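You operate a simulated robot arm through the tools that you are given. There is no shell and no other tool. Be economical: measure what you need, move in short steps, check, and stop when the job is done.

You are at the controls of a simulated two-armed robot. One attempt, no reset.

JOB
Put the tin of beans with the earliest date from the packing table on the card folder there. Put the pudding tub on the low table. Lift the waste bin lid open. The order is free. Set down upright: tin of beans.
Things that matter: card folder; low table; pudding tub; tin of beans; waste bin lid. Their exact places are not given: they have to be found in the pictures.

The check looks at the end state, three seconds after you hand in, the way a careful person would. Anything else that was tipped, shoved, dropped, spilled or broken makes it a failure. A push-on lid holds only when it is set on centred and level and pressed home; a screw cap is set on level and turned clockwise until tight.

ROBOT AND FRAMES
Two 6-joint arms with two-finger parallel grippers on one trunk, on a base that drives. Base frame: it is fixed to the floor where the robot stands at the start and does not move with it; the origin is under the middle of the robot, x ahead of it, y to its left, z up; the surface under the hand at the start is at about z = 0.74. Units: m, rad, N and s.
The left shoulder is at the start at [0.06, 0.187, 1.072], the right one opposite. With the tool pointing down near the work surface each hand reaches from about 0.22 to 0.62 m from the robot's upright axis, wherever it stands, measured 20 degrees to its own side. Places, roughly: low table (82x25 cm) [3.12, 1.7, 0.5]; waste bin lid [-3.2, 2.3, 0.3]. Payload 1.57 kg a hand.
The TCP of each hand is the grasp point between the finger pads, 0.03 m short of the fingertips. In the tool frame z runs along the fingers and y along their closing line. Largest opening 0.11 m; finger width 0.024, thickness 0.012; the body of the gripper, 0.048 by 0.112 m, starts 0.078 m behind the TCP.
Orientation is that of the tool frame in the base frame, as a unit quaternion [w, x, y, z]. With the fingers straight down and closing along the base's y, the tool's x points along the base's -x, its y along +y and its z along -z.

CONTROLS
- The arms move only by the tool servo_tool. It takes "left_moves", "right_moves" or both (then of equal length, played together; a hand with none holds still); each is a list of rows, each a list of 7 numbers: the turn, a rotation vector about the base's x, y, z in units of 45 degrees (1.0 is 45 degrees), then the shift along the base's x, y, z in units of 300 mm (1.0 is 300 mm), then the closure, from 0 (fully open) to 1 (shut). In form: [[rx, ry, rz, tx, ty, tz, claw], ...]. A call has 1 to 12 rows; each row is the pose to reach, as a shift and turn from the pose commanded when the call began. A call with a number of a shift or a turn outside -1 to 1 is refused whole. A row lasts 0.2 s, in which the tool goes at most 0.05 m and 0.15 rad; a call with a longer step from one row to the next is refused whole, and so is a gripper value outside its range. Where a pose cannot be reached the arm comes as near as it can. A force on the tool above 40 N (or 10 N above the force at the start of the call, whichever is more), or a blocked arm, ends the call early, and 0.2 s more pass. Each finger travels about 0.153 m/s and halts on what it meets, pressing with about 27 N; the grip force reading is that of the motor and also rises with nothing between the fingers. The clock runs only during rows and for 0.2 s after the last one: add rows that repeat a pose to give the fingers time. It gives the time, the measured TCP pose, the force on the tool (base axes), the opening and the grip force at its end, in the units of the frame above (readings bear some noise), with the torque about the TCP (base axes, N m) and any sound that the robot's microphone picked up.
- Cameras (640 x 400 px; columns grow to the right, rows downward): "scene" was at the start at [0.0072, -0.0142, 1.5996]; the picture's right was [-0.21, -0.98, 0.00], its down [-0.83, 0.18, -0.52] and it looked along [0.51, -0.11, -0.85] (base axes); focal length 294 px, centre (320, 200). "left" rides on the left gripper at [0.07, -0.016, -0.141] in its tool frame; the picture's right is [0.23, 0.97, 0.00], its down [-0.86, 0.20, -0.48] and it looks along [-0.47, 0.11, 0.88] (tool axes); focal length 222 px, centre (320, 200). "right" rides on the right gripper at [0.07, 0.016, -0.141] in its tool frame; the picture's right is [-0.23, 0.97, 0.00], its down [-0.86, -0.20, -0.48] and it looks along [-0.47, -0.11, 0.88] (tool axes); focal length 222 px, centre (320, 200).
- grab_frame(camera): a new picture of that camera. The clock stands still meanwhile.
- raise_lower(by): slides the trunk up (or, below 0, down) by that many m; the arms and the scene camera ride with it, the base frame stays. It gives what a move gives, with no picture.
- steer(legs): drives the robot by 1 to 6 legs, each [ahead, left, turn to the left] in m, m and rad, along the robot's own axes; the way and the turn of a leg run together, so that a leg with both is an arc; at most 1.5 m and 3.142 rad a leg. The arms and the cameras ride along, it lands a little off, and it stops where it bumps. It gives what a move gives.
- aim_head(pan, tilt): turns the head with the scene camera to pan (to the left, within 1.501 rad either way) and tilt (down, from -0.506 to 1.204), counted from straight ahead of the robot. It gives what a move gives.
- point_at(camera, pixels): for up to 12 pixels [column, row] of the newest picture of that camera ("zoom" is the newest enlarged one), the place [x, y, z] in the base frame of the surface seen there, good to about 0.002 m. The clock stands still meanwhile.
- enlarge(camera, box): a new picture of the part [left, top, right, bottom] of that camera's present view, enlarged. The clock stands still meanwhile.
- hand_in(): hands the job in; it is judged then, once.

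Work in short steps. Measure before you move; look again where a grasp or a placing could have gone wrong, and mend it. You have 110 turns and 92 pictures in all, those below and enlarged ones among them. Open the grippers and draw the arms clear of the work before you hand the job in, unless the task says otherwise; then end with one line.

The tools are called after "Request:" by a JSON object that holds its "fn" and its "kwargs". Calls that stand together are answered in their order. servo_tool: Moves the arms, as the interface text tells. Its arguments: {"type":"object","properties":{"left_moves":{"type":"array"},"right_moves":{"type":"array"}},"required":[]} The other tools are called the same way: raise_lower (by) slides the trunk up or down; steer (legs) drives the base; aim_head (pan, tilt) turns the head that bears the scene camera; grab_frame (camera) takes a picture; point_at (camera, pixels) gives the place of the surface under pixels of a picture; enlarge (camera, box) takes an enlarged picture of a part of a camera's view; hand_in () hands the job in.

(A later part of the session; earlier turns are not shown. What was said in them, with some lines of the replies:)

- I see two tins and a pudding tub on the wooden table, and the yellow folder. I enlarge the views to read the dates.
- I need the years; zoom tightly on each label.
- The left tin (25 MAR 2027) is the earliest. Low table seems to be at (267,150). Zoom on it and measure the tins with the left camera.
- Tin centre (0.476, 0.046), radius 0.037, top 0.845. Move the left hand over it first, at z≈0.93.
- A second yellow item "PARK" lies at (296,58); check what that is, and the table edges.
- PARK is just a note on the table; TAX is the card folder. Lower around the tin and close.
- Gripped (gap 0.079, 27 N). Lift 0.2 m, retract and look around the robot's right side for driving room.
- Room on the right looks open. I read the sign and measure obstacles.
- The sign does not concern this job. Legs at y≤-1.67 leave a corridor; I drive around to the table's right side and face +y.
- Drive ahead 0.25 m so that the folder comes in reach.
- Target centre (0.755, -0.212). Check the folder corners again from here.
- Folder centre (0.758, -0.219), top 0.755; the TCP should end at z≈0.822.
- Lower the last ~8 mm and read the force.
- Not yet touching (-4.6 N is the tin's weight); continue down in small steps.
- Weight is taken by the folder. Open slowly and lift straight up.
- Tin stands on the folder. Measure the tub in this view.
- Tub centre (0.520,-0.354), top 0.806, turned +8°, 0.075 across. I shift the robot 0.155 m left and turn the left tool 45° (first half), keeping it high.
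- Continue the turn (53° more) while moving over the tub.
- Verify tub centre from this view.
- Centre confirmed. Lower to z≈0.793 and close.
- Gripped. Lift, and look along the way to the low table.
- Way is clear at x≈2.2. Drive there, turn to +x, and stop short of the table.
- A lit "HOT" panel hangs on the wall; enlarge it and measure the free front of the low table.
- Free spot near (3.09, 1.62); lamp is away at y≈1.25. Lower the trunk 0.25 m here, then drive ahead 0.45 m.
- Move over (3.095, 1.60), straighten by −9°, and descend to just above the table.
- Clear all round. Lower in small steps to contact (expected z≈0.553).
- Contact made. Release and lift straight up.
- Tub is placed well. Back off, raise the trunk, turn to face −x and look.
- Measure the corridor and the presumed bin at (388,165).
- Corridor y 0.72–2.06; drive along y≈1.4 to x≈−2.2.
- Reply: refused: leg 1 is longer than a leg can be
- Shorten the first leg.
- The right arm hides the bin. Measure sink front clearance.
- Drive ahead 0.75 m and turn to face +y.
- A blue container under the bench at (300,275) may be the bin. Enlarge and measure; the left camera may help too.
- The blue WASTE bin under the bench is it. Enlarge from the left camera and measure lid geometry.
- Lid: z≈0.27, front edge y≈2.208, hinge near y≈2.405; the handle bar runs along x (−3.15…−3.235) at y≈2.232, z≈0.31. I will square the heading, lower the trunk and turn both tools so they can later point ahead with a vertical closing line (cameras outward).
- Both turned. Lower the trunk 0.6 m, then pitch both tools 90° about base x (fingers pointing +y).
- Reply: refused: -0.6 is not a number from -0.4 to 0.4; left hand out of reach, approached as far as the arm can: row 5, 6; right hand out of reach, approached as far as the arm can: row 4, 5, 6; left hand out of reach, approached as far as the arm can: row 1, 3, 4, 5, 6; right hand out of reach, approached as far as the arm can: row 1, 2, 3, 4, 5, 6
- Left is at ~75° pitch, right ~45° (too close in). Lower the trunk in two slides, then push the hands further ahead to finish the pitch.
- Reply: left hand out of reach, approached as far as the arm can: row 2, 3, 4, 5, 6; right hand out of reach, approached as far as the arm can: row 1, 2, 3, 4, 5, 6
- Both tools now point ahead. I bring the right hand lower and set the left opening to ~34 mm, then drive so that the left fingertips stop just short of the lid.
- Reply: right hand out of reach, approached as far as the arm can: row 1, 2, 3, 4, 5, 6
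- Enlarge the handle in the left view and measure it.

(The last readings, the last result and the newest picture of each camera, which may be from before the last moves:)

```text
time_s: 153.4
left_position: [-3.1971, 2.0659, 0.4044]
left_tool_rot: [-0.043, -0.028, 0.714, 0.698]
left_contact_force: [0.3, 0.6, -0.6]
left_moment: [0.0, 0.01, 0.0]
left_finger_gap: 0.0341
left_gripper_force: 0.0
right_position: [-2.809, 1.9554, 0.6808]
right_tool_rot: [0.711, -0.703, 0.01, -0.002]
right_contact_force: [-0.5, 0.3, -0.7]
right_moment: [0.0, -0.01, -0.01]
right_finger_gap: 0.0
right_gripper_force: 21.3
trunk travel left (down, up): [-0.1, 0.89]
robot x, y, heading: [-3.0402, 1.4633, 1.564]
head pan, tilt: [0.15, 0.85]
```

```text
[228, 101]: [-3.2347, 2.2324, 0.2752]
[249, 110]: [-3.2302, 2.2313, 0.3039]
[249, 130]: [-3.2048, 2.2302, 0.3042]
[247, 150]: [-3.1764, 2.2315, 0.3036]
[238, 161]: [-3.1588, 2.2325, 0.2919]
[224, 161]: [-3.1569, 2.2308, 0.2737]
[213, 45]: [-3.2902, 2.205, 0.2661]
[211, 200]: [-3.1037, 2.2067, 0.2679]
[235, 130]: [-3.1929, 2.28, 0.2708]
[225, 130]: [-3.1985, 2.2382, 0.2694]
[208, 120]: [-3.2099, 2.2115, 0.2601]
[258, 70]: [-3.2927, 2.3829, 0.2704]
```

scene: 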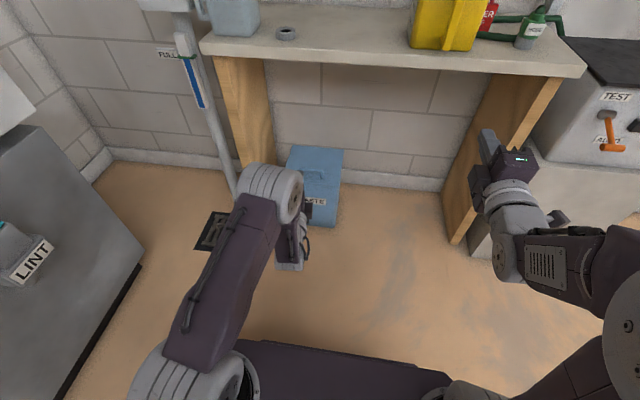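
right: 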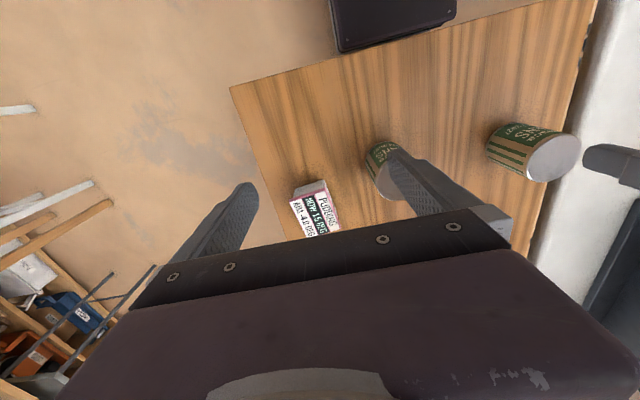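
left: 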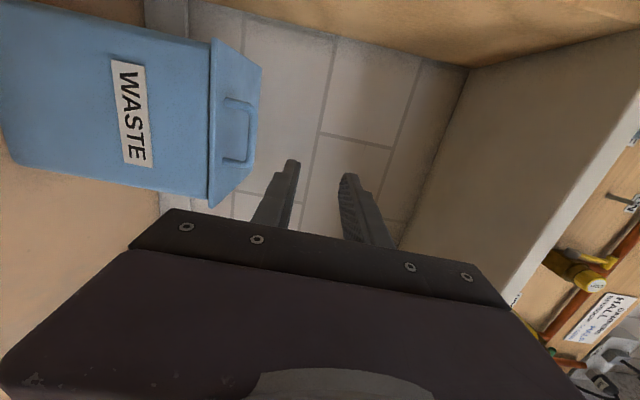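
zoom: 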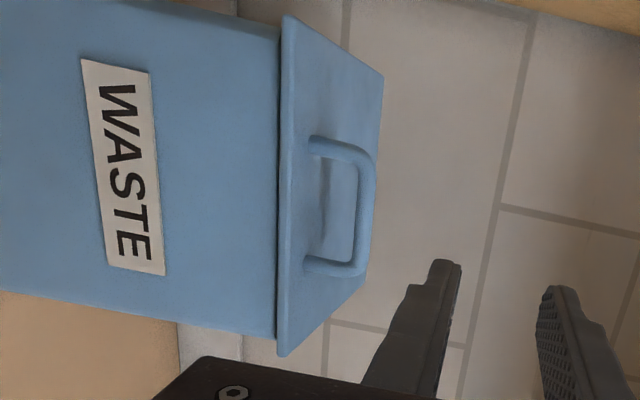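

Bar centre ≈ (y 2.236, z 0.309), gap under it 0.271–0.303. Lower the trunk 0.094 and drive 0.085 ahead, then check.

Request:
{"fn": "raise_lower", "kwargs": {"by": -0.094}}

Request:
{"fn": "steer", "kwargs": {"legs": [[0.085, 0, 0.003]]}}

Request:
{"fn": "grab_frame", "kwargs": {"camera": "left"}}

Request:
{"fn": "grab_frame", "kwargs": {"camera": "scene"}}

```text
time_s: 154.7
left_position: [-3.198, 2.0664, 0.31]
left_tool_rot: [-0.044, -0.028, 0.714, 0.698]
left_contact_force: [0.1, -0.4, 0.1]
left_moment: [0.0, 0.02, 0.02]
left_finger_gap: 0.0341
left_gripper_force: 0.1
right_position: [-2.8087, 1.9557, 0.5863]
right_tool_rot: [0.711, -0.703, 0.011, -0.002]
right_contact_force: [0.2, 0.1, 0.5]
right_moment: [-0.04, 0.01, 0.01]
right_finger_gap: 0.0001
right_gripper_force: 21.6
trunk travel left (down, up): [-0.006, 0.984]
robot x, y, heading: [-3.0409, 1.4612, 1.561]
head pan, tilt: [0.15, 0.85]
```

```text
time_s: 155.8
left_position: [-3.1985, 2.1509, 0.3107]
left_tool_rot: [-0.044, -0.028, 0.714, 0.698]
left_contact_force: [-0.3, 0.4, -1.1]
left_moment: [-0.02, -0.02, -0.01]
left_finger_gap: 0.0344
left_gripper_force: 0.0
right_position: [-2.8087, 2.0403, 0.5852]
right_tool_rot: [0.712, -0.702, 0.01, -0.001]
right_contact_force: [0.3, -0.3, 0.1]
right_moment: [-0.04, 0.01, 0.01]
right_finger_gap: 0.0001
right_gripper_force: 21.6
trunk travel left (down, up): [-0.006, 0.984]
robot x, y, heading: [-3.0356, 1.5519, 1.559]
head pan, tilt: [0.15, 0.85]
```

```text
39 pictures are left
```

left: 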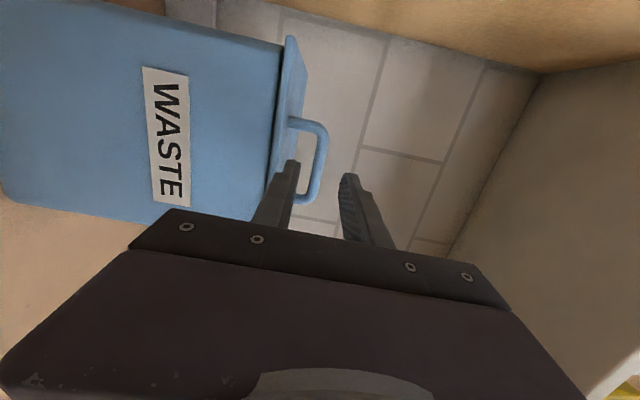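

```text
38 pictures are left
```

scene: 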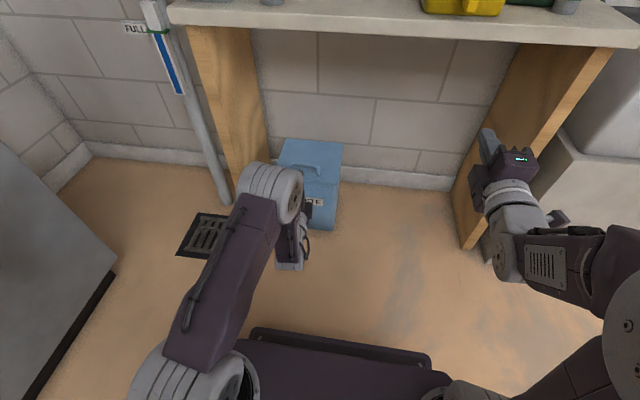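

The lower finger is lined up between lid and bar. Creep in 0.075 m.

Request:
{"fn": "steer", "kwargs": {"legs": [[0.075, 0, 0.005]]}}

Request:
{"fn": "grab_frame", "kwargs": {"camera": "left"}}

```text
time_s: 156.8
left_position: [-3.2009, 2.2247, 0.309]
left_tool_rot: [-0.046, -0.031, 0.714, 0.698]
left_contact_force: [-1.2, 0.2, -0.2]
left_moment: [0.02, -0.01, 0.01]
left_finger_gap: 0.0344
left_gripper_force: 0.0
right_position: [-2.8124, 2.1179, 0.5862]
right_tool_rot: [0.711, -0.703, 0.008, 0.0]
right_contact_force: [0.0, -0.1, 0.2]
right_moment: [0.03, 0.0, -0.02]
right_finger_gap: 0.0004
right_gripper_force: 21.2
trunk travel left (down, up): [-0.006, 0.984]
robot x, y, heading: [-3.0395, 1.6276, 1.573]
head pan, tilt: [0.15, 0.85]
```

```text
37 pictures are left
```

left: 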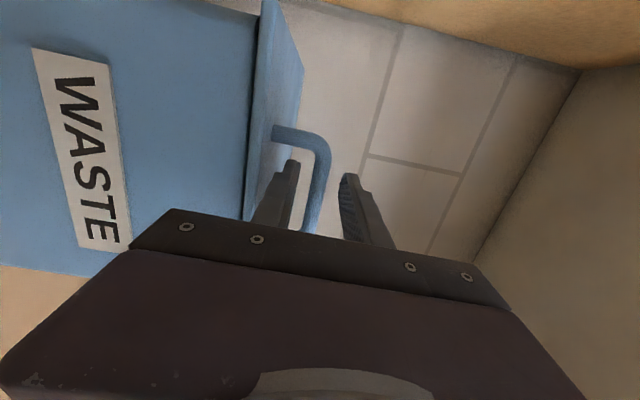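

Bar sits between the fingers. Close loosely to ~20 mm and lift along the hinge arc to about 30°, pitching the tool slightly.

Request:
{"fn": "servo_tool", "kwargs": {"left_moves": [[0, 0, 0, 0, 0, 0, 0.82], [-0.05, 0, 0, 0, 0.023, 0.073, 0.82], [-0.11, 0, 0, 0, 0.053, 0.143, 0.82], [-0.167, 0, 0, 0, 0.093, 0.21, 0.82], [-0.222, 0, 0, 0, 0.143, 0.27, 0.82], [-0.222, 0, 0, 0, 0.143, 0.27, 0.82]]}}

Request:
{"fn": "grab_frame", "kwargs": {"camera": "left"}}

Request:
{"fn": "grab_frame", "kwargs": {"camera": "scene"}}

```text
time_s: 158.2
left_position: [-3.1997, 2.268, 0.3907]
left_tool_rot: [-0.048, -0.026, 0.772, 0.633]
left_contact_force: [-0.5, 0.1, -1.3]
left_moment: [0.01, -0.01, -0.01]
left_finger_gap: 0.0212
left_gripper_force: 1.0
right_position: [-2.8112, 2.1188, 0.5851]
right_tool_rot: [0.711, -0.703, 0.008, 0.001]
right_contact_force: [0.3, -0.1, -0.7]
right_moment: [-0.04, 0.01, 0.01]
right_finger_gap: 0.0003
right_gripper_force: 21.3
trunk travel left (down, up): [-0.006, 0.984]
robot x, y, heading: [-3.0395, 1.624, 1.572]
head pan, tilt: [0.15, 0.85]
```

```text
36 pictures are left
```

left: 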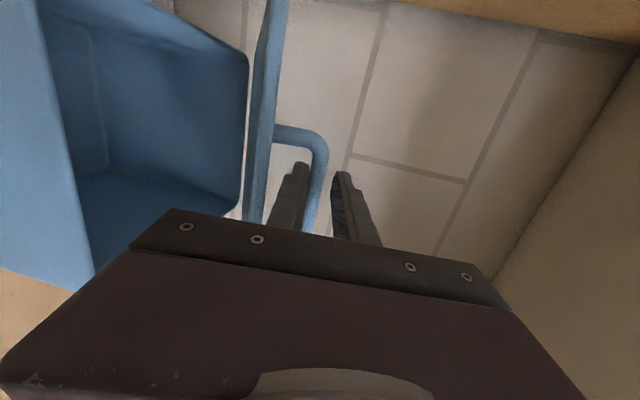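

```text
35 pictures are left
```

scene: 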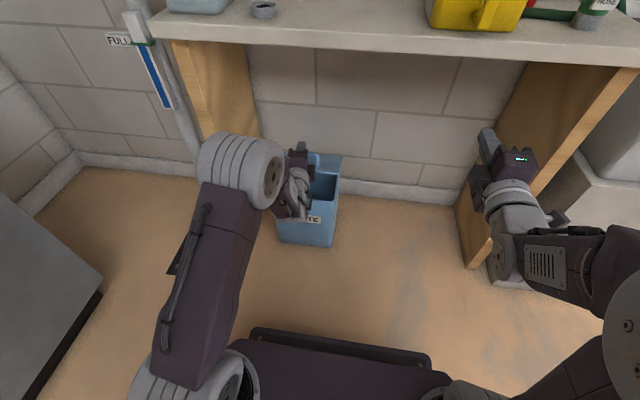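

Lid is lifting nicely (~30°). Continue along the arc to about 60° with more pitch.

Request:
{"fn": "servo_tool", "kwargs": {"left_moves": [[-0.133, 0, 0, 0, 0.053, 0.055, 0.82], [-0.244, 0, 0, 0, 0.117, 0.102, 0.82], [-0.367, 0, 0, 0, 0.183, 0.14, 0.82], [-0.489, 0, 0, 0, 0.257, 0.17, 0.82], [-0.489, 0, 0, 0, 0.257, 0.17, 0.82]]}}

Request:
{"fn": "grab_frame", "kwargs": {"camera": "left"}}

Request:
{"fn": "grab_frame", "kwargs": {"camera": "scene"}}

```text
time_s: 159.4
left_position: [-3.2011, 2.3463, 0.4429]
left_tool_rot: [-0.053, -0.016, 0.878, 0.476]
left_contact_force: [-1.6, 0.8, -1.4]
left_moment: [-0.01, 0.07, 0.05]
left_finger_gap: 0.0205
left_gripper_force: 0.6
left hand out of reach, approached as far as the arm can: row 4
right_position: [-2.8116, 2.1197, 0.5856]
right_tool_rot: [0.711, -0.703, 0.008, 0.001]
right_contact_force: [0.8, 0.0, -0.4]
right_moment: [-0.02, -0.01, 0.0]
right_finger_gap: 0.0
right_gripper_force: 21.5
trunk travel left (down, up): [-0.006, 0.984]
robot x, y, heading: [-3.0392, 1.6244, 1.571]
head pan, tilt: [0.15, 0.85]
```

```text
34 pictures are left
```

left: 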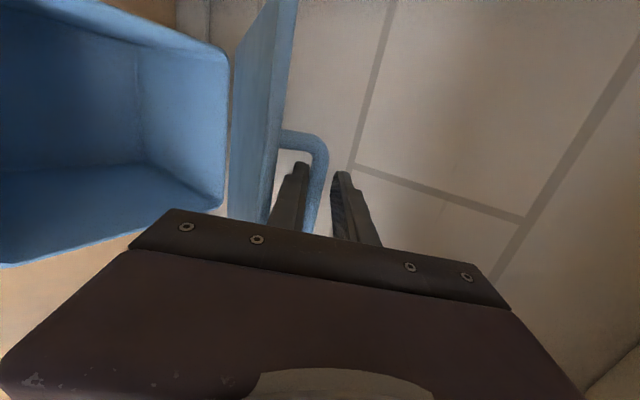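

```text
33 pictures are left
```

scene: 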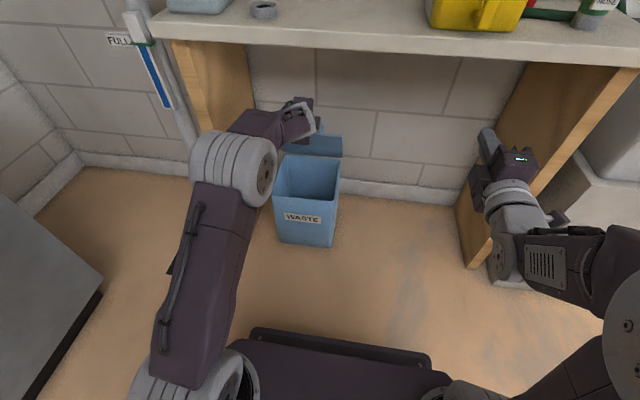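

Lid at ~60°, and the loose hook is near its angular limit. I bring the right hand (closed) toward the lid's underside to take it further. First measure the bench edge.

Request:
{"fn": "point_at", "kwargs": {"camera": "scene", "pixels": [[400, 46], [400, 51], [400, 30], [340, 155], [330, 132], [310, 153], [490, 135]]}}

Request:
{"fn": "servo_tool", "kwargs": {"right_moves": [[0, 0, 0.07, -0.08, 0, -0.05, 1], [0, 0, 0.14, -0.16, 0, -0.1, 1], [0, 0, 0.21, -0.24, 0, -0.15, 1], [0, 0, 0.28, -0.32, 0, -0.2, 1], [0, 0, 0.28, -0.32, 0, -0.2, 1]]}}

Request:
{"fn": "grab_frame", "kwargs": {"camera": "scene"}}

```text
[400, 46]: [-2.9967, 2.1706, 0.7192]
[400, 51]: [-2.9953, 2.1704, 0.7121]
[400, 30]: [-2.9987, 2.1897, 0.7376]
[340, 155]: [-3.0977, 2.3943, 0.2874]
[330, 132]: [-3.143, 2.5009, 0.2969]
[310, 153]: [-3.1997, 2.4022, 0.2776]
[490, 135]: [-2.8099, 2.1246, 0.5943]
```

```text
time_s: 160.7
left_position: [-3.201, 2.3458, 0.4421]
left_tool_rot: [-0.052, -0.016, 0.879, 0.474]
left_contact_force: [1.0, -0.1, 0.0]
left_moment: [0.01, -0.01, -0.04]
left_finger_gap: 0.0199
left_gripper_force: 0.0
right_position: [-2.9141, 2.1172, 0.5814]
right_tool_rot: [0.705, -0.701, -0.07, 0.078]
right_contact_force: [0.8, 0.3, 0.2]
right_moment: [0.02, 0.03, 0.01]
right_finger_gap: 0.0003
right_gripper_force: 21.9
right hand out of reach, approached as far as the arm can: row 1, 2, 3, 4, 5
trunk travel left (down, up): [-0.006, 0.984]
robot x, y, heading: [-3.0416, 1.6259, 1.57]
head pan, tilt: [0.15, 0.85]
```

```text
32 pictures are left
```

scene: 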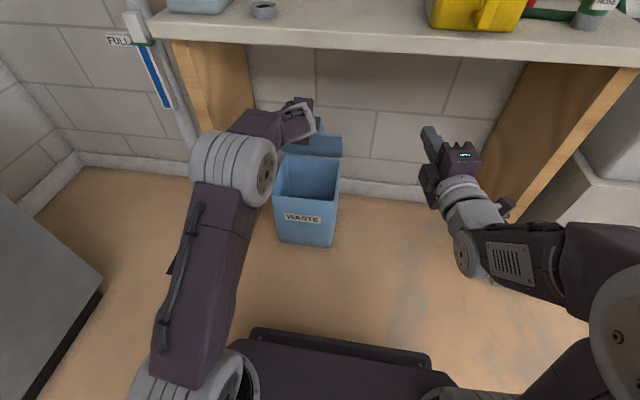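

Check the lid's real angle, and move the right hand further ahead where it can reach lower.

Request:
{"fn": "point_at", "kwargs": {"camera": "scene", "pixels": [[335, 152], [335, 147], [335, 142], [335, 138], [325, 120], [318, 125], [300, 110]]}}

Request:
{"fn": "enlarge", "kwargs": {"camera": "scene", "box": [250, 80, 370, 180]}}

Request:
{"fn": "servo_tool", "kwargs": {"right_moves": [[0, 0, 0.04, 0, 0.08, -0.05, 1], [0, 0, 0.08, 0, 0.16, -0.1, 1], [0, 0, 0.12, 0, 0.24, -0.15, 1], [0, 0, 0.16, 0, 0.3, -0.15, 1], [0, 0, 0.16, 0, 0.3, -0.15, 1]]}}

```text
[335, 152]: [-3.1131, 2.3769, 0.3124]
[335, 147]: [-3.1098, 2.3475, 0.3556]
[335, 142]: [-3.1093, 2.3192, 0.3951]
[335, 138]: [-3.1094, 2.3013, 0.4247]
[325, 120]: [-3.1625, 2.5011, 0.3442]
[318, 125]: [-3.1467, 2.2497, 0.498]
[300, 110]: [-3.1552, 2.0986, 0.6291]
```

```text
4.00 times, centred on (310, 130) of scene
```

zoom: 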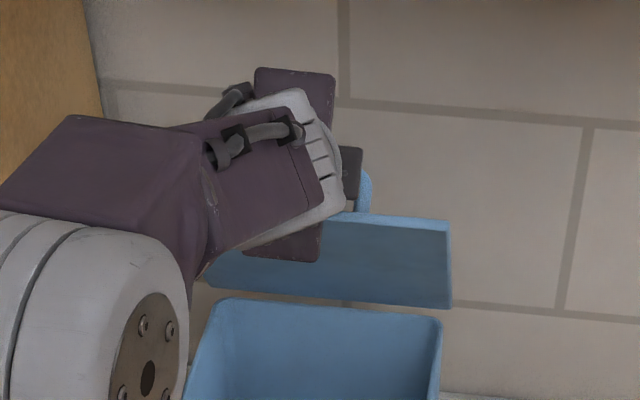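

```text
time_s: 161.8
left_position: [-3.2011, 2.3457, 0.443]
left_tool_rot: [-0.053, -0.016, 0.879, 0.474]
left_contact_force: [-1.0, 0.6, -0.2]
left_moment: [0.01, 0.04, 0.0]
left_finger_gap: 0.02
left_gripper_force: 0.0
right_position: [-2.9172, 2.2189, 0.5616]
right_tool_rot: [-0.697, 0.698, 0.113, -0.122]
right_contact_force: [0.8, 1.5, 0.2]
right_moment: [0.0, -0.02, -0.03]
right_finger_gap: 0.0
right_gripper_force: 20.9
right hand out of reach, approached as far as the arm can: row 1, 2, 3, 4, 5
trunk travel left (down, up): [-0.006, 0.984]
robot x, y, heading: [-3.039, 1.6289, 1.572]
head pan, tilt: [0.15, 0.85]
```

Lid is at ~56°. Right hand can't get low while level, so pitch it downward ~35° and lower it.

Request:
{"fn": "servo_tool", "kwargs": {"right_moves": [[-0.16, 0, 0, 0, 0, -0.08, 1], [-0.32, 0, 0, 0, 0, -0.16, 1], [-0.48, 0, 0, 0, 0, -0.24, 1], [-0.64, 0, 0, 0, 0, -0.32, 1], [-0.8, 0, 0, 0, 0, -0.4, 1], [-0.8, 0, 0, 0, 0, -0.4, 1]]}}

Request:
{"fn": "grab_frame", "kwargs": {"camera": "scene"}}

```text
time_s: 163.2
left_position: [-3.2019, 2.3451, 0.4432]
left_tool_rot: [-0.052, -0.016, 0.879, 0.475]
left_contact_force: [0.4, -0.5, 0.1]
left_moment: [0.0, -0.04, 0.02]
left_finger_gap: 0.02
left_gripper_force: 0.1
right_position: [-2.9178, 2.2179, 0.4396]
right_tool_rot: [-0.452, 0.876, 0.07, -0.151]
right_contact_force: [-0.8, -0.6, 0.7]
right_moment: [0.0, 0.02, -0.01]
right_finger_gap: 0.0001
right_gripper_force: 21.1
trunk travel left (down, up): [-0.006, 0.984]
robot x, y, heading: [-3.0397, 1.6245, 1.567]
head pan, tilt: [0.15, 0.85]
```

```text
30 pictures are left
```

scene: 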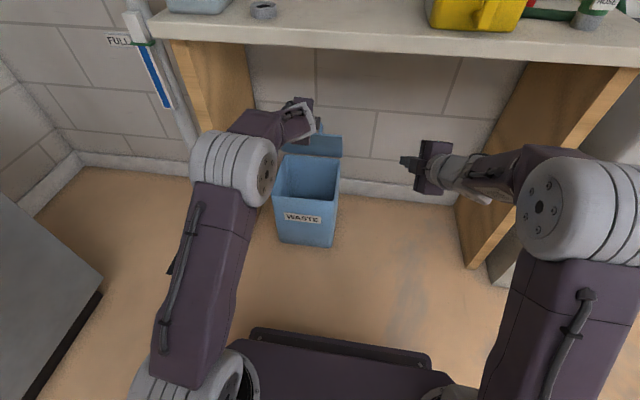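

Right hand responds now. Move it left under the lid: TCP to about (−3.10, 2.235, 0.385).

Request:
{"fn": "servo_tool", "kwargs": {"right_moves": [[0, 0, 0, -0.12, -0.02, -0.04, 1], [0, 0, 0, -0.24, -0.04, -0.09, 1], [0, 0, 0, -0.36, -0.04, -0.14, 1], [0, 0, 0, -0.48, -0.02, -0.18, 1], [0, 0, 0, -0.6, 0.05, -0.18, 1], [0, 0, 0, -0.6, 0.05, -0.18, 1]]}}

Request:
{"fn": "grab_frame", "kwargs": {"camera": "scene"}}

Request:
{"fn": "grab_frame", "kwargs": {"camera": "right"}}

```text
time_s: 164.7
left_position: [-3.2017, 2.3465, 0.442]
left_tool_rot: [-0.053, -0.016, 0.878, 0.475]
left_contact_force: [-0.4, 0.2, 0.5]
left_moment: [0.0, 0.01, 0.02]
left_finger_gap: 0.02
left_gripper_force: 0.0
right_position: [-3.0986, 2.233, 0.3854]
right_tool_rot: [-0.453, 0.876, 0.07, -0.152]
right_contact_force: [0.0, 0.2, 0.1]
right_moment: [-0.02, 0.02, 0.0]
right_finger_gap: 0.0
right_gripper_force: 21.6
trunk travel left (down, up): [-0.006, 0.984]
robot x, y, heading: [-3.0394, 1.6238, 1.577]
head pan, tilt: [0.15, 0.85]
```

```text
29 pictures are left
```

scene: 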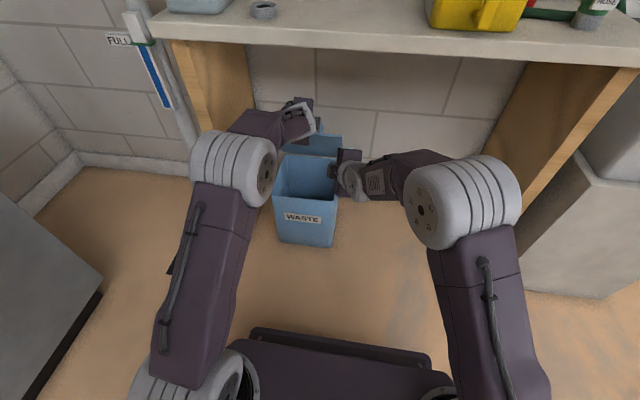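

```text
28 pictures are left
```

right: 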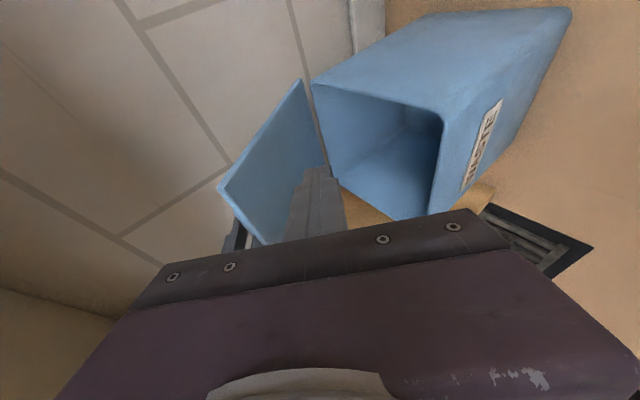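

The right finger is in front of the lid's underside. Nudge it +y ~35 mm to take the load, opening the left fingers a little.

Request:
{"fn": "servo_tool", "kwargs": {"right_moves": [[0, 0, 0, -0.06, 0.03, 0, 1], [0, 0, 0, -0.06, 0.06, 0, 1], [0, 0, 0, -0.06, 0.09, 0, 1], [0, 0, 0, -0.06, 0.115, 0, 1], [0, 0, 0, -0.06, 0.115, 0, 1]], "left_moves": [[0, 0, 0, 0, 0, 0, 0.78], [0, 0, 0, 0, 0, 0, 0.74], [0, 0, 0, 0, 0, 0, 0.7], [0, 0, 0, 0, 0, 0, 0.7], [0, 0, 0, 0, 0, 0, 0.7]]}}

Request:
{"fn": "grab_frame", "kwargs": {"camera": "right"}}

Request:
{"fn": "grab_frame", "kwargs": {"camera": "left"}}

```text
time_s: 165.8
left_position: [-3.2009, 2.3462, 0.4423]
left_tool_rot: [-0.053, -0.016, 0.879, 0.474]
left_contact_force: [0.1, 0.2, 0.3]
left_moment: [-0.01, 0.0, -0.01]
left_finger_gap: 0.0331
left_gripper_force: 0.0
right_position: [-3.1148, 2.268, 0.3856]
right_tool_rot: [-0.453, 0.876, 0.069, -0.152]
right_contact_force: [0.4, -0.1, 0.7]
right_moment: [0.02, 0.03, -0.02]
right_finger_gap: 0.0
right_gripper_force: 21.7
trunk travel left (down, up): [-0.006, 0.984]
robot x, y, heading: [-3.0379, 1.6286, 1.571]
head pan, tilt: [0.15, 0.85]
```

```text
27 pictures are left
```

right: 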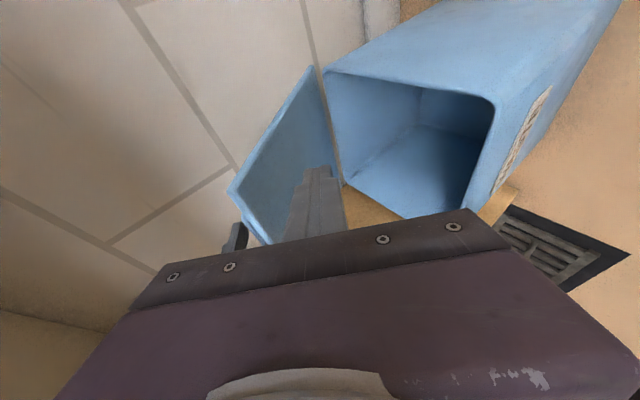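

```text
26 pictures are left
```

left: 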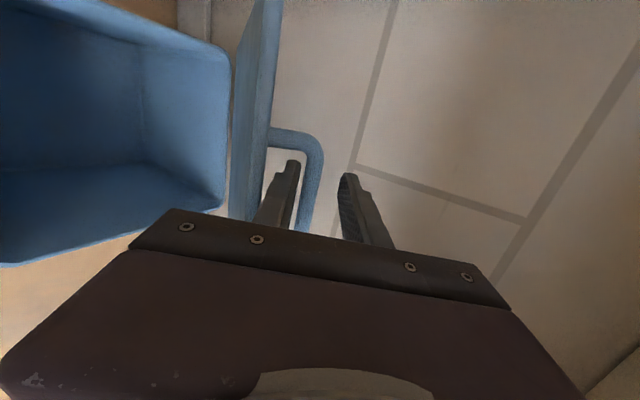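

Not yet touching. Advance the right finger ~57 mm in short rows to just carry the lid.

Request:
{"fn": "servo_tool", "kwargs": {"right_moves": [[0, 0, 0, 0, 0.06, 0, 1], [0, 0, 0, 0, 0.12, 0, 1], [0, 0, 0, 0, 0.16, 0, 1], [0, 0, 0, 0, 0.19, 0, 1], [0, 0, 0, 0, 0.19, 0, 1]]}}

Request:
{"fn": "grab_frame", "kwargs": {"camera": "left"}}

Request:
{"fn": "grab_frame", "kwargs": {"camera": "scene"}}

```text
time_s: 166.6
left_position: [-3.2007, 2.3457, 0.4474]
left_tool_rot: [-0.051, -0.016, 0.876, 0.48]
left_contact_force: [0.0, -0.9, 10.2]
left_moment: [-0.42, -0.15, -0.01]
left_finger_gap: 0.0255
left_gripper_force: 0.1
right_position: [-3.1168, 2.3068, 0.3827]
right_tool_rot: [-0.447, 0.879, 0.071, -0.15]
right_contact_force: [0.4, -10.5, 0.9]
right_moment: [-0.07, -0.04, -0.03]
right_finger_gap: 0.0
right_gripper_force: 20.4
trunk travel left (down, up): [-0.006, 0.984]
robot x, y, heading: [-3.0373, 1.6226, 1.568]
head pan, tilt: [0.15, 0.85]
stopped in row 3 (right hand): the force on the tool passed its limit at 60 N (the readings are from after the stop); the commanded pose is now the measured one
```

```text
25 pictures are left
```

left: 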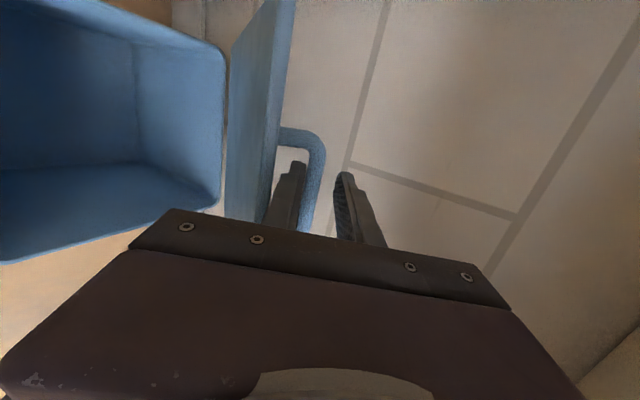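

```text
24 pictures are left
```

scene: 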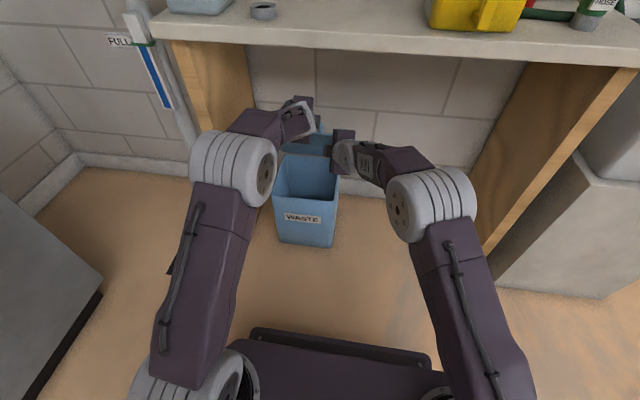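

The right hand now carries the lid (10 N, pinched against the left finger). Relax the right by 5 mm, and draw the left fingers out of the handle along their own axis.

Request:
{"fn": "servo_tool", "kwargs": {"right_moves": [[0, 0, 0, 0, -0.017, 0, 1], [0, 0, 0, 0, -0.017, 0, 1], [0, 0, 0, 0, -0.017, 0, 1], [0, 0, 0, 0, -0.017, 0, 1], [0, 0, 0, 0, -0.017, 0, 1], [0, 0, 0, 0, -0.017, 0, 1]], "left_moves": [[0, 0, 0, 0, 0, 0, 0.8], [0, 0, 0, 0.005, -0.042, 0.027, 0.8], [0, 0, 0, 0.01, -0.084, 0.053, 0.8], [0, 0, 0, 0.016, -0.126, 0.08, 0.8], [0, 0, 0, 0.026, -0.21, 0.134, 0.8], [0, 0, 0, 0.026, -0.21, 0.134, 0.8]]}}

Request:
{"fn": "grab_frame", "kwargs": {"camera": "left"}}

Request:
{"fn": "grab_frame", "kwargs": {"camera": "right"}}

```text
time_s: 168.0
left_position: [-3.1926, 2.2861, 0.484]
left_tool_rot: [-0.052, -0.016, 0.878, 0.476]
left_contact_force: [-1.4, -0.4, -0.7]
left_moment: [-0.03, -0.01, -0.01]
left_finger_gap: 0.0221
left_gripper_force: 0.1
right_position: [-3.1169, 2.3035, 0.3828]
right_tool_rot: [-0.447, 0.879, 0.071, -0.151]
right_contact_force: [1.3, -0.2, 0.1]
right_moment: [0.01, -0.03, -0.01]
right_finger_gap: 0.0001
right_gripper_force: 21.6
trunk travel left (down, up): [-0.006, 0.984]
robot x, y, heading: [-3.037, 1.6225, 1.57]
head pan, tilt: [0.15, 0.85]
```

```text
23 pictures are left
```

left: 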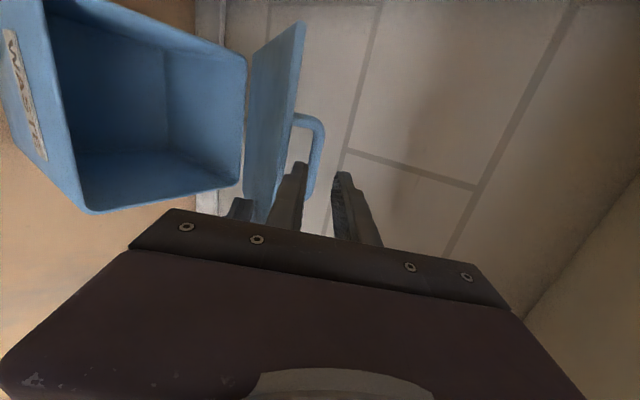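

```text
22 pictures are left
```

right: 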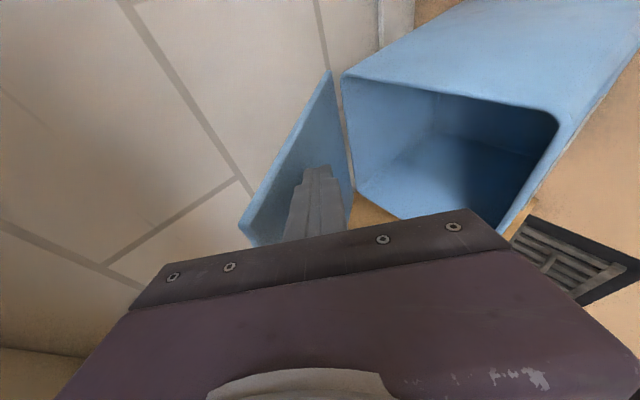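

Left is nearly out; withdraw it 60 mm more, backwards and up.

Request:
{"fn": "servo_tool", "kwargs": {"left_moves": [[0, 0, 0, 0.01, -0.08, 0.053, 0.8], [0, 0, 0, 0.02, -0.16, 0.1, 0.8], [0, 0, 0, 0.02, -0.3, 0.1, 0.8], [0, 0, 0, 0.02, -0.4, 0.1, 0.8], [0, 0, 0, 0.02, -0.4, 0.1, 0.8]]}}

Request:
{"fn": "grab_frame", "kwargs": {"camera": "right"}}

Request:
{"fn": "grab_frame", "kwargs": {"camera": "scene"}}

```text
time_s: 169.2
left_position: [-3.187, 2.1646, 0.5167]
left_tool_rot: [-0.051, -0.016, 0.878, 0.476]
left_contact_force: [0.0, 0.1, 0.9]
left_moment: [0.02, -0.01, 0.01]
left_finger_gap: 0.022
left_gripper_force: 0.1
right_position: [-3.1169, 2.304, 0.3827]
right_tool_rot: [-0.447, 0.879, 0.071, -0.151]
right_contact_force: [-0.1, -0.5, 0.6]
right_moment: [0.0, 0.01, 0.02]
right_finger_gap: 0.0
right_gripper_force: 21.6
trunk travel left (down, up): [-0.006, 0.984]
robot x, y, heading: [-3.0387, 1.6266, 1.57]
head pan, tilt: [0.15, 0.85]
```

```text
21 pictures are left
```

right: 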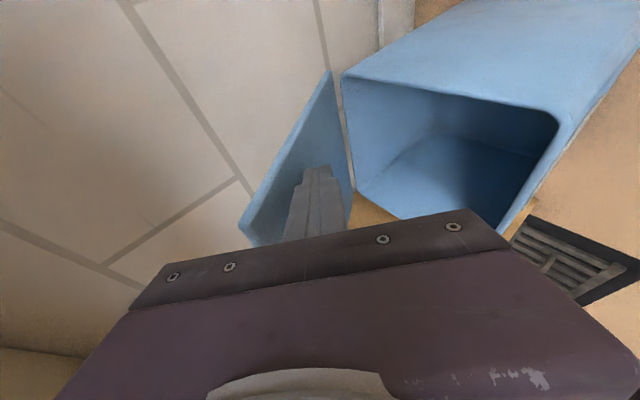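

```text
20 pictures are left
```

scene: 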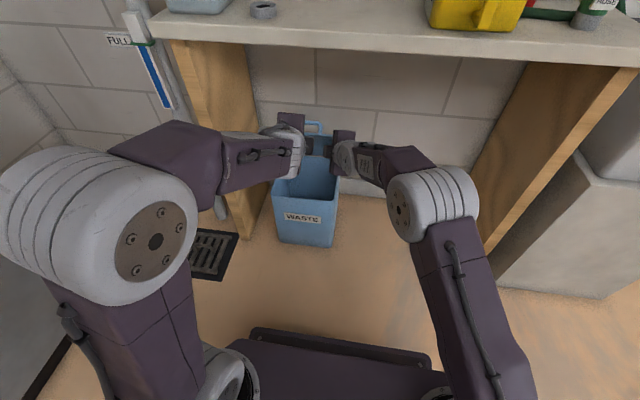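

Lid stays on the right finger. Push +y with a slight rise to swing it past vertical.

Request:
{"fn": "servo_tool", "kwargs": {"right_moves": [[0, 0, 0, 0, 0.06, 0.02, 1], [0, 0, 0, 0, 0.12, 0.04, 1], [0, 0, 0, 0, 0.18, 0.05, 1], [0, 0, 0, 0, 0.24, 0.06, 1], [0, 0, 0, 0, 0.3, 0.06, 1], [0, 0, 0, 0, 0.34, 0.06, 1], [0, 0, 0, 0, 0.34, 0.06, 1]]}}

Request:
{"fn": "grab_frame", "kwargs": {"camera": "right"}}

Request:
{"fn": "grab_frame", "kwargs": {"camera": "left"}}

```text
time_s: 170.8
left_position: [-3.1856, 2.1641, 0.5158]
left_tool_rot: [-0.052, -0.016, 0.878, 0.476]
left_contact_force: [0.2, -0.7, 0.2]
left_moment: [-0.04, -0.01, 0.02]
left_finger_gap: 0.0219
left_gripper_force: 0.1
right_position: [-3.1037, 2.381, 0.398]
right_tool_rot: [-0.447, 0.879, 0.07, -0.15]
right_contact_force: [0.2, 0.1, -0.2]
right_moment: [-0.01, 0.01, -0.03]
right_finger_gap: 0.0001
right_gripper_force: 21.1
right hand out of reach, approached as far as the arm can: row 5, 6, 7
trunk travel left (down, up): [-0.006, 0.984]
robot x, y, heading: [-3.0407, 1.6268, 1.575]
head pan, tilt: [0.15, 0.85]
```

```text
19 pictures are left
```

right: 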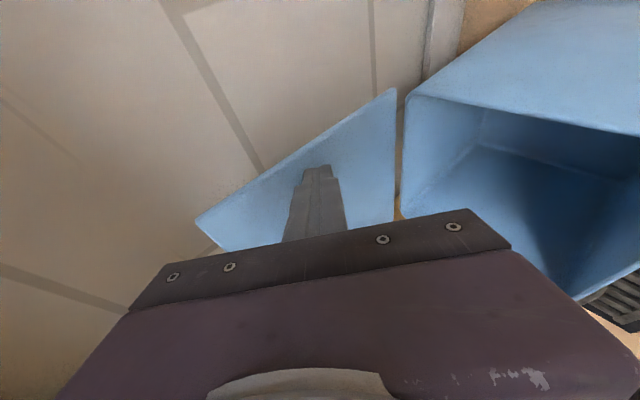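

```text
18 pictures are left
```

left: 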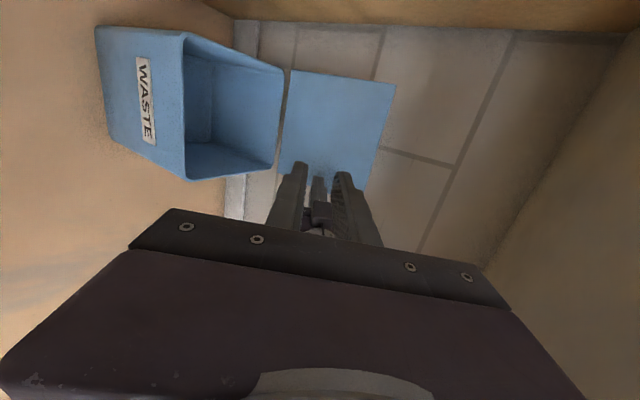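

Measure the lid plane.

Request:
{"fn": "point_at", "kwargs": {"camera": "left", "pixels": [[295, 110], [330, 110], [360, 110], [385, 95], [375, 150], [290, 140], [310, 75]]}}

```text
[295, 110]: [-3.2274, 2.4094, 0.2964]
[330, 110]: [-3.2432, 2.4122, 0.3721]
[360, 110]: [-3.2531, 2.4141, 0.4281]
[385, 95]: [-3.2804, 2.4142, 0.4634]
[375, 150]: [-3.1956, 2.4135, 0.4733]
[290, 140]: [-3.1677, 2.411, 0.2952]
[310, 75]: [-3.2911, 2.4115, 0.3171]
```

Lid is ~91.5°, barely past vertical. Drive ahead 25 mm to push it to ~100°.

Request:
{"fn": "steer", "kwargs": {"legs": [[0.025, 0, 0]]}}

Request:
{"fn": "grab_frame", "kwargs": {"camera": "left"}}

Request:
{"fn": "point_at", "kwargs": {"camera": "left", "pixels": [[295, 110], [330, 110], [360, 110], [375, 95]]}}

```text
time_s: 171.8
left_position: [-3.1849, 2.1864, 0.5161]
left_tool_rot: [-0.052, -0.016, 0.877, 0.477]
left_contact_force: [0.8, 0.7, -0.2]
left_moment: [0.03, 0.01, 0.01]
left_finger_gap: 0.0219
left_gripper_force: 0.1
right_position: [-3.1049, 2.4013, 0.399]
right_tool_rot: [-0.444, 0.881, 0.07, -0.15]
right_contact_force: [2.1, -11.0, 3.2]
right_moment: [0.01, -0.02, -0.1]
right_finger_gap: 0.0
right_gripper_force: 21.4
trunk travel left (down, up): [-0.006, 0.984]
robot x, y, heading: [-3.039, 1.6485, 1.566]
head pan, tilt: [0.15, 0.85]
stopped in leg 1: the force on the tool passed its limit at 68 N (the readings are from after the stop); the commanded pose is now the measured one
```

```text
17 pictures are left
```

left: 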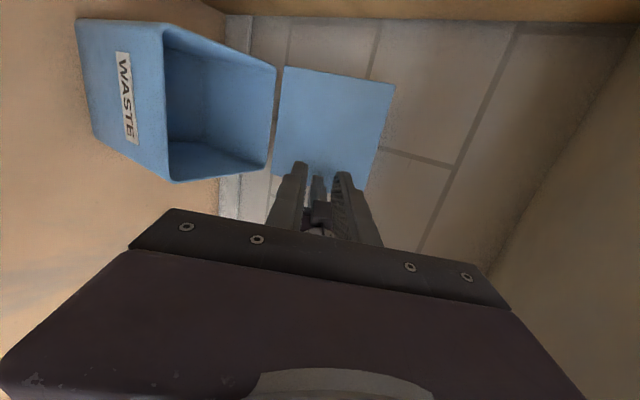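

```text
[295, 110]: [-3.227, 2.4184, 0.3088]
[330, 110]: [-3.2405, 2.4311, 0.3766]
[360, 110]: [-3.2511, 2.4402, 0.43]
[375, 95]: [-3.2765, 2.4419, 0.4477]
```

Lid at ~100°, at its stop. Withdraw the right hand straight back and check that the lid stays.

Request:
{"fn": "servo_tool", "kwargs": {"right_moves": [[0, 0, 0, 0, -0.06, 0, 1], [0, 0, 0, 0, -0.16, 0, 1], [0, 0, 0, 0, -0.3, 0, 1], [0, 0, 0, 0.02, -0.45, 0, 1], [0, 0, 0, 0.1, -0.55, 0.02, 1], [0, 0, 0, 0.2, -0.6, 0.05, 1], [0, 0, 0, 0.2, -0.6, 0.05, 1]]}}

Request:
{"fn": "grab_frame", "kwargs": {"camera": "left"}}

Request:
{"fn": "point_at", "kwargs": {"camera": "left", "pixels": [[295, 110], [330, 110], [360, 110], [375, 95]]}}

```text
time_s: 173.4
left_position: [-3.1854, 2.1872, 0.5161]
left_tool_rot: [-0.051, -0.015, 0.877, 0.477]
left_contact_force: [-0.6, 0.5, -0.4]
left_moment: [0.0, 0.02, 0.0]
left_finger_gap: 0.0222
left_gripper_force: 0.1
right_position: [-3.0451, 2.2227, 0.4149]
right_tool_rot: [-0.443, 0.881, 0.068, -0.151]
right_contact_force: [-0.2, -0.2, 0.8]
right_moment: [0.03, -0.05, -0.06]
right_finger_gap: 0.0
right_gripper_force: 21.1
right hand out of reach, approached as far as the arm can: row 3, 4, 5
trunk travel left (down, up): [-0.006, 0.984]
robot x, y, heading: [-3.0425, 1.6497, 1.567]
head pan, tilt: [0.15, 0.85]
```

```text
16 pictures are left
```

left: 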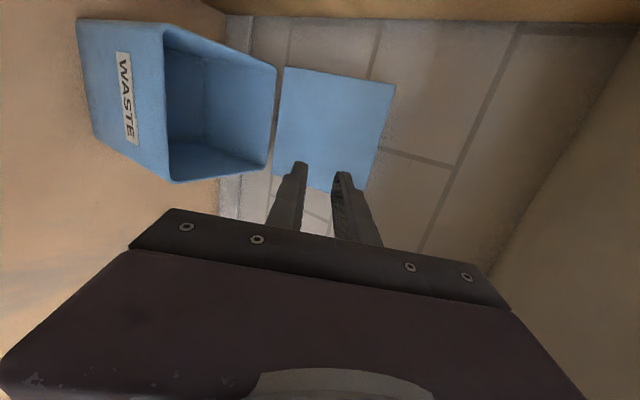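

```text
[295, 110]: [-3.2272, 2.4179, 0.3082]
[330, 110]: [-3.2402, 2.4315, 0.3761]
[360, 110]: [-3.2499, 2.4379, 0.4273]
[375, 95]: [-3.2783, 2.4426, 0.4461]
```

The lid stays open at ~100°. Drive straight back, open both grippers and look at the final state.

Request:
{"fn": "steer", "kwargs": {"legs": [[-0.5, 0, 0]]}}

Request:
{"fn": "servo_tool", "kwargs": {"left_moves": [[0, 0, 0, 0, 0, 0, 0.3], [0, 0, 0, 0, 0, 0, 0], [0, 0, 0, 0, 0, 0, 0]], "right_moves": [[0, 0, 0, 0, 0, 0, 0.5], [0, 0, 0, 0, 0, 0, 0], [0, 0, 0, 0, 0, 0, 0]]}}

Request:
{"fn": "aim_head", "kwargs": {"pan": 0.1, "tilt": 0.5}}

Request:
{"fn": "grab_frame", "kwargs": {"camera": "scene"}}

```text
time_s: 176.3
left_position: [-3.1835, 1.6904, 0.5162]
left_tool_rot: [-0.05, -0.013, 0.878, 0.477]
left_contact_force: [1.4, -0.4, 0.3]
left_moment: [0.02, -0.01, 0.02]
left_finger_gap: 0.0219
left_gripper_force: 0.0
right_position: [-3.0426, 1.7225, 0.4132]
right_tool_rot: [-0.443, 0.882, 0.067, -0.148]
right_contact_force: [0.0, -0.1, 0.0]
right_moment: [0.02, -0.02, -0.01]
right_finger_gap: 0.0002
right_gripper_force: 21.5
trunk travel left (down, up): [-0.006, 0.984]
robot x, y, heading: [-3.0408, 1.1492, 1.563]
head pan, tilt: [0.15, 0.85]
```

```text
time_s: 177.1
left_position: [-3.1843, 1.6902, 0.5154]
left_tool_rot: [-0.049, -0.013, 0.877, 0.477]
left_contact_force: [0.4, 0.2, 0.3]
left_moment: [-0.01, -0.01, -0.03]
left_finger_gap: 0.1103
left_gripper_force: 0.0
right_position: [-3.0432, 1.723, 0.4125]
right_tool_rot: [-0.443, 0.882, 0.067, -0.148]
right_contact_force: [-0.6, 0.1, 0.9]
right_moment: [0.02, 0.0, -0.01]
right_finger_gap: 0.1101
right_gripper_force: 0.1
trunk travel left (down, up): [-0.006, 0.984]
robot x, y, heading: [-3.0396, 1.1483, 1.563]
head pan, tilt: [0.15, 0.85]
```

```text
time_s: 177.9
left_position: [-3.1852, 1.6904, 0.5162]
left_tool_rot: [-0.049, -0.012, 0.878, 0.477]
left_contact_force: [0.6, -0.9, 0.5]
left_moment: [0.01, -0.01, -0.01]
left_finger_gap: 0.1103
left_gripper_force: 0.2
right_position: [-3.0431, 1.7236, 0.4129]
right_tool_rot: [-0.444, 0.881, 0.068, -0.147]
right_contact_force: [-0.2, 0.4, -0.1]
right_moment: [-0.03, -0.01, 0.0]
right_finger_gap: 0.1103
right_gripper_force: 0.1
trunk travel left (down, up): [-0.006, 0.984]
robot x, y, heading: [-3.04, 1.1517, 1.564]
head pan, tilt: [0.099, 0.499]
```

```text
15 pictures are left
```

scene: 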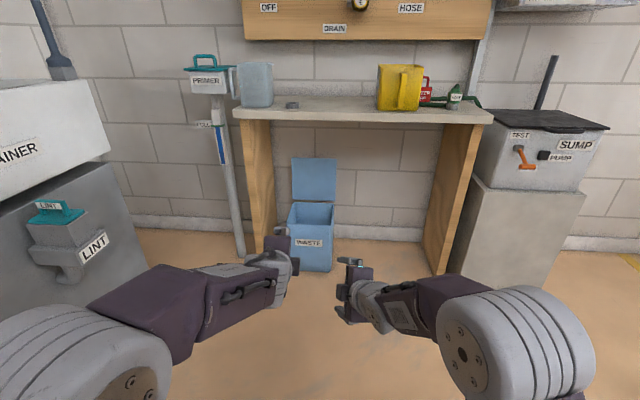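

The lid stands open, bench items are undisturbed, the tin was seen upright on the folder and the tub on the low table, and both grippers are open and clear. Hand in.

Request:
{"fn": "hand_in", "kwargs": {}}

```text
The job is handed in.
```

All three jobs are done and handed in: the 25 MAR 2027 tin of beans stands upright on the card folder, the pudding tub is on the low table, and the waste bin lid is open, standing on its own at about 100°.
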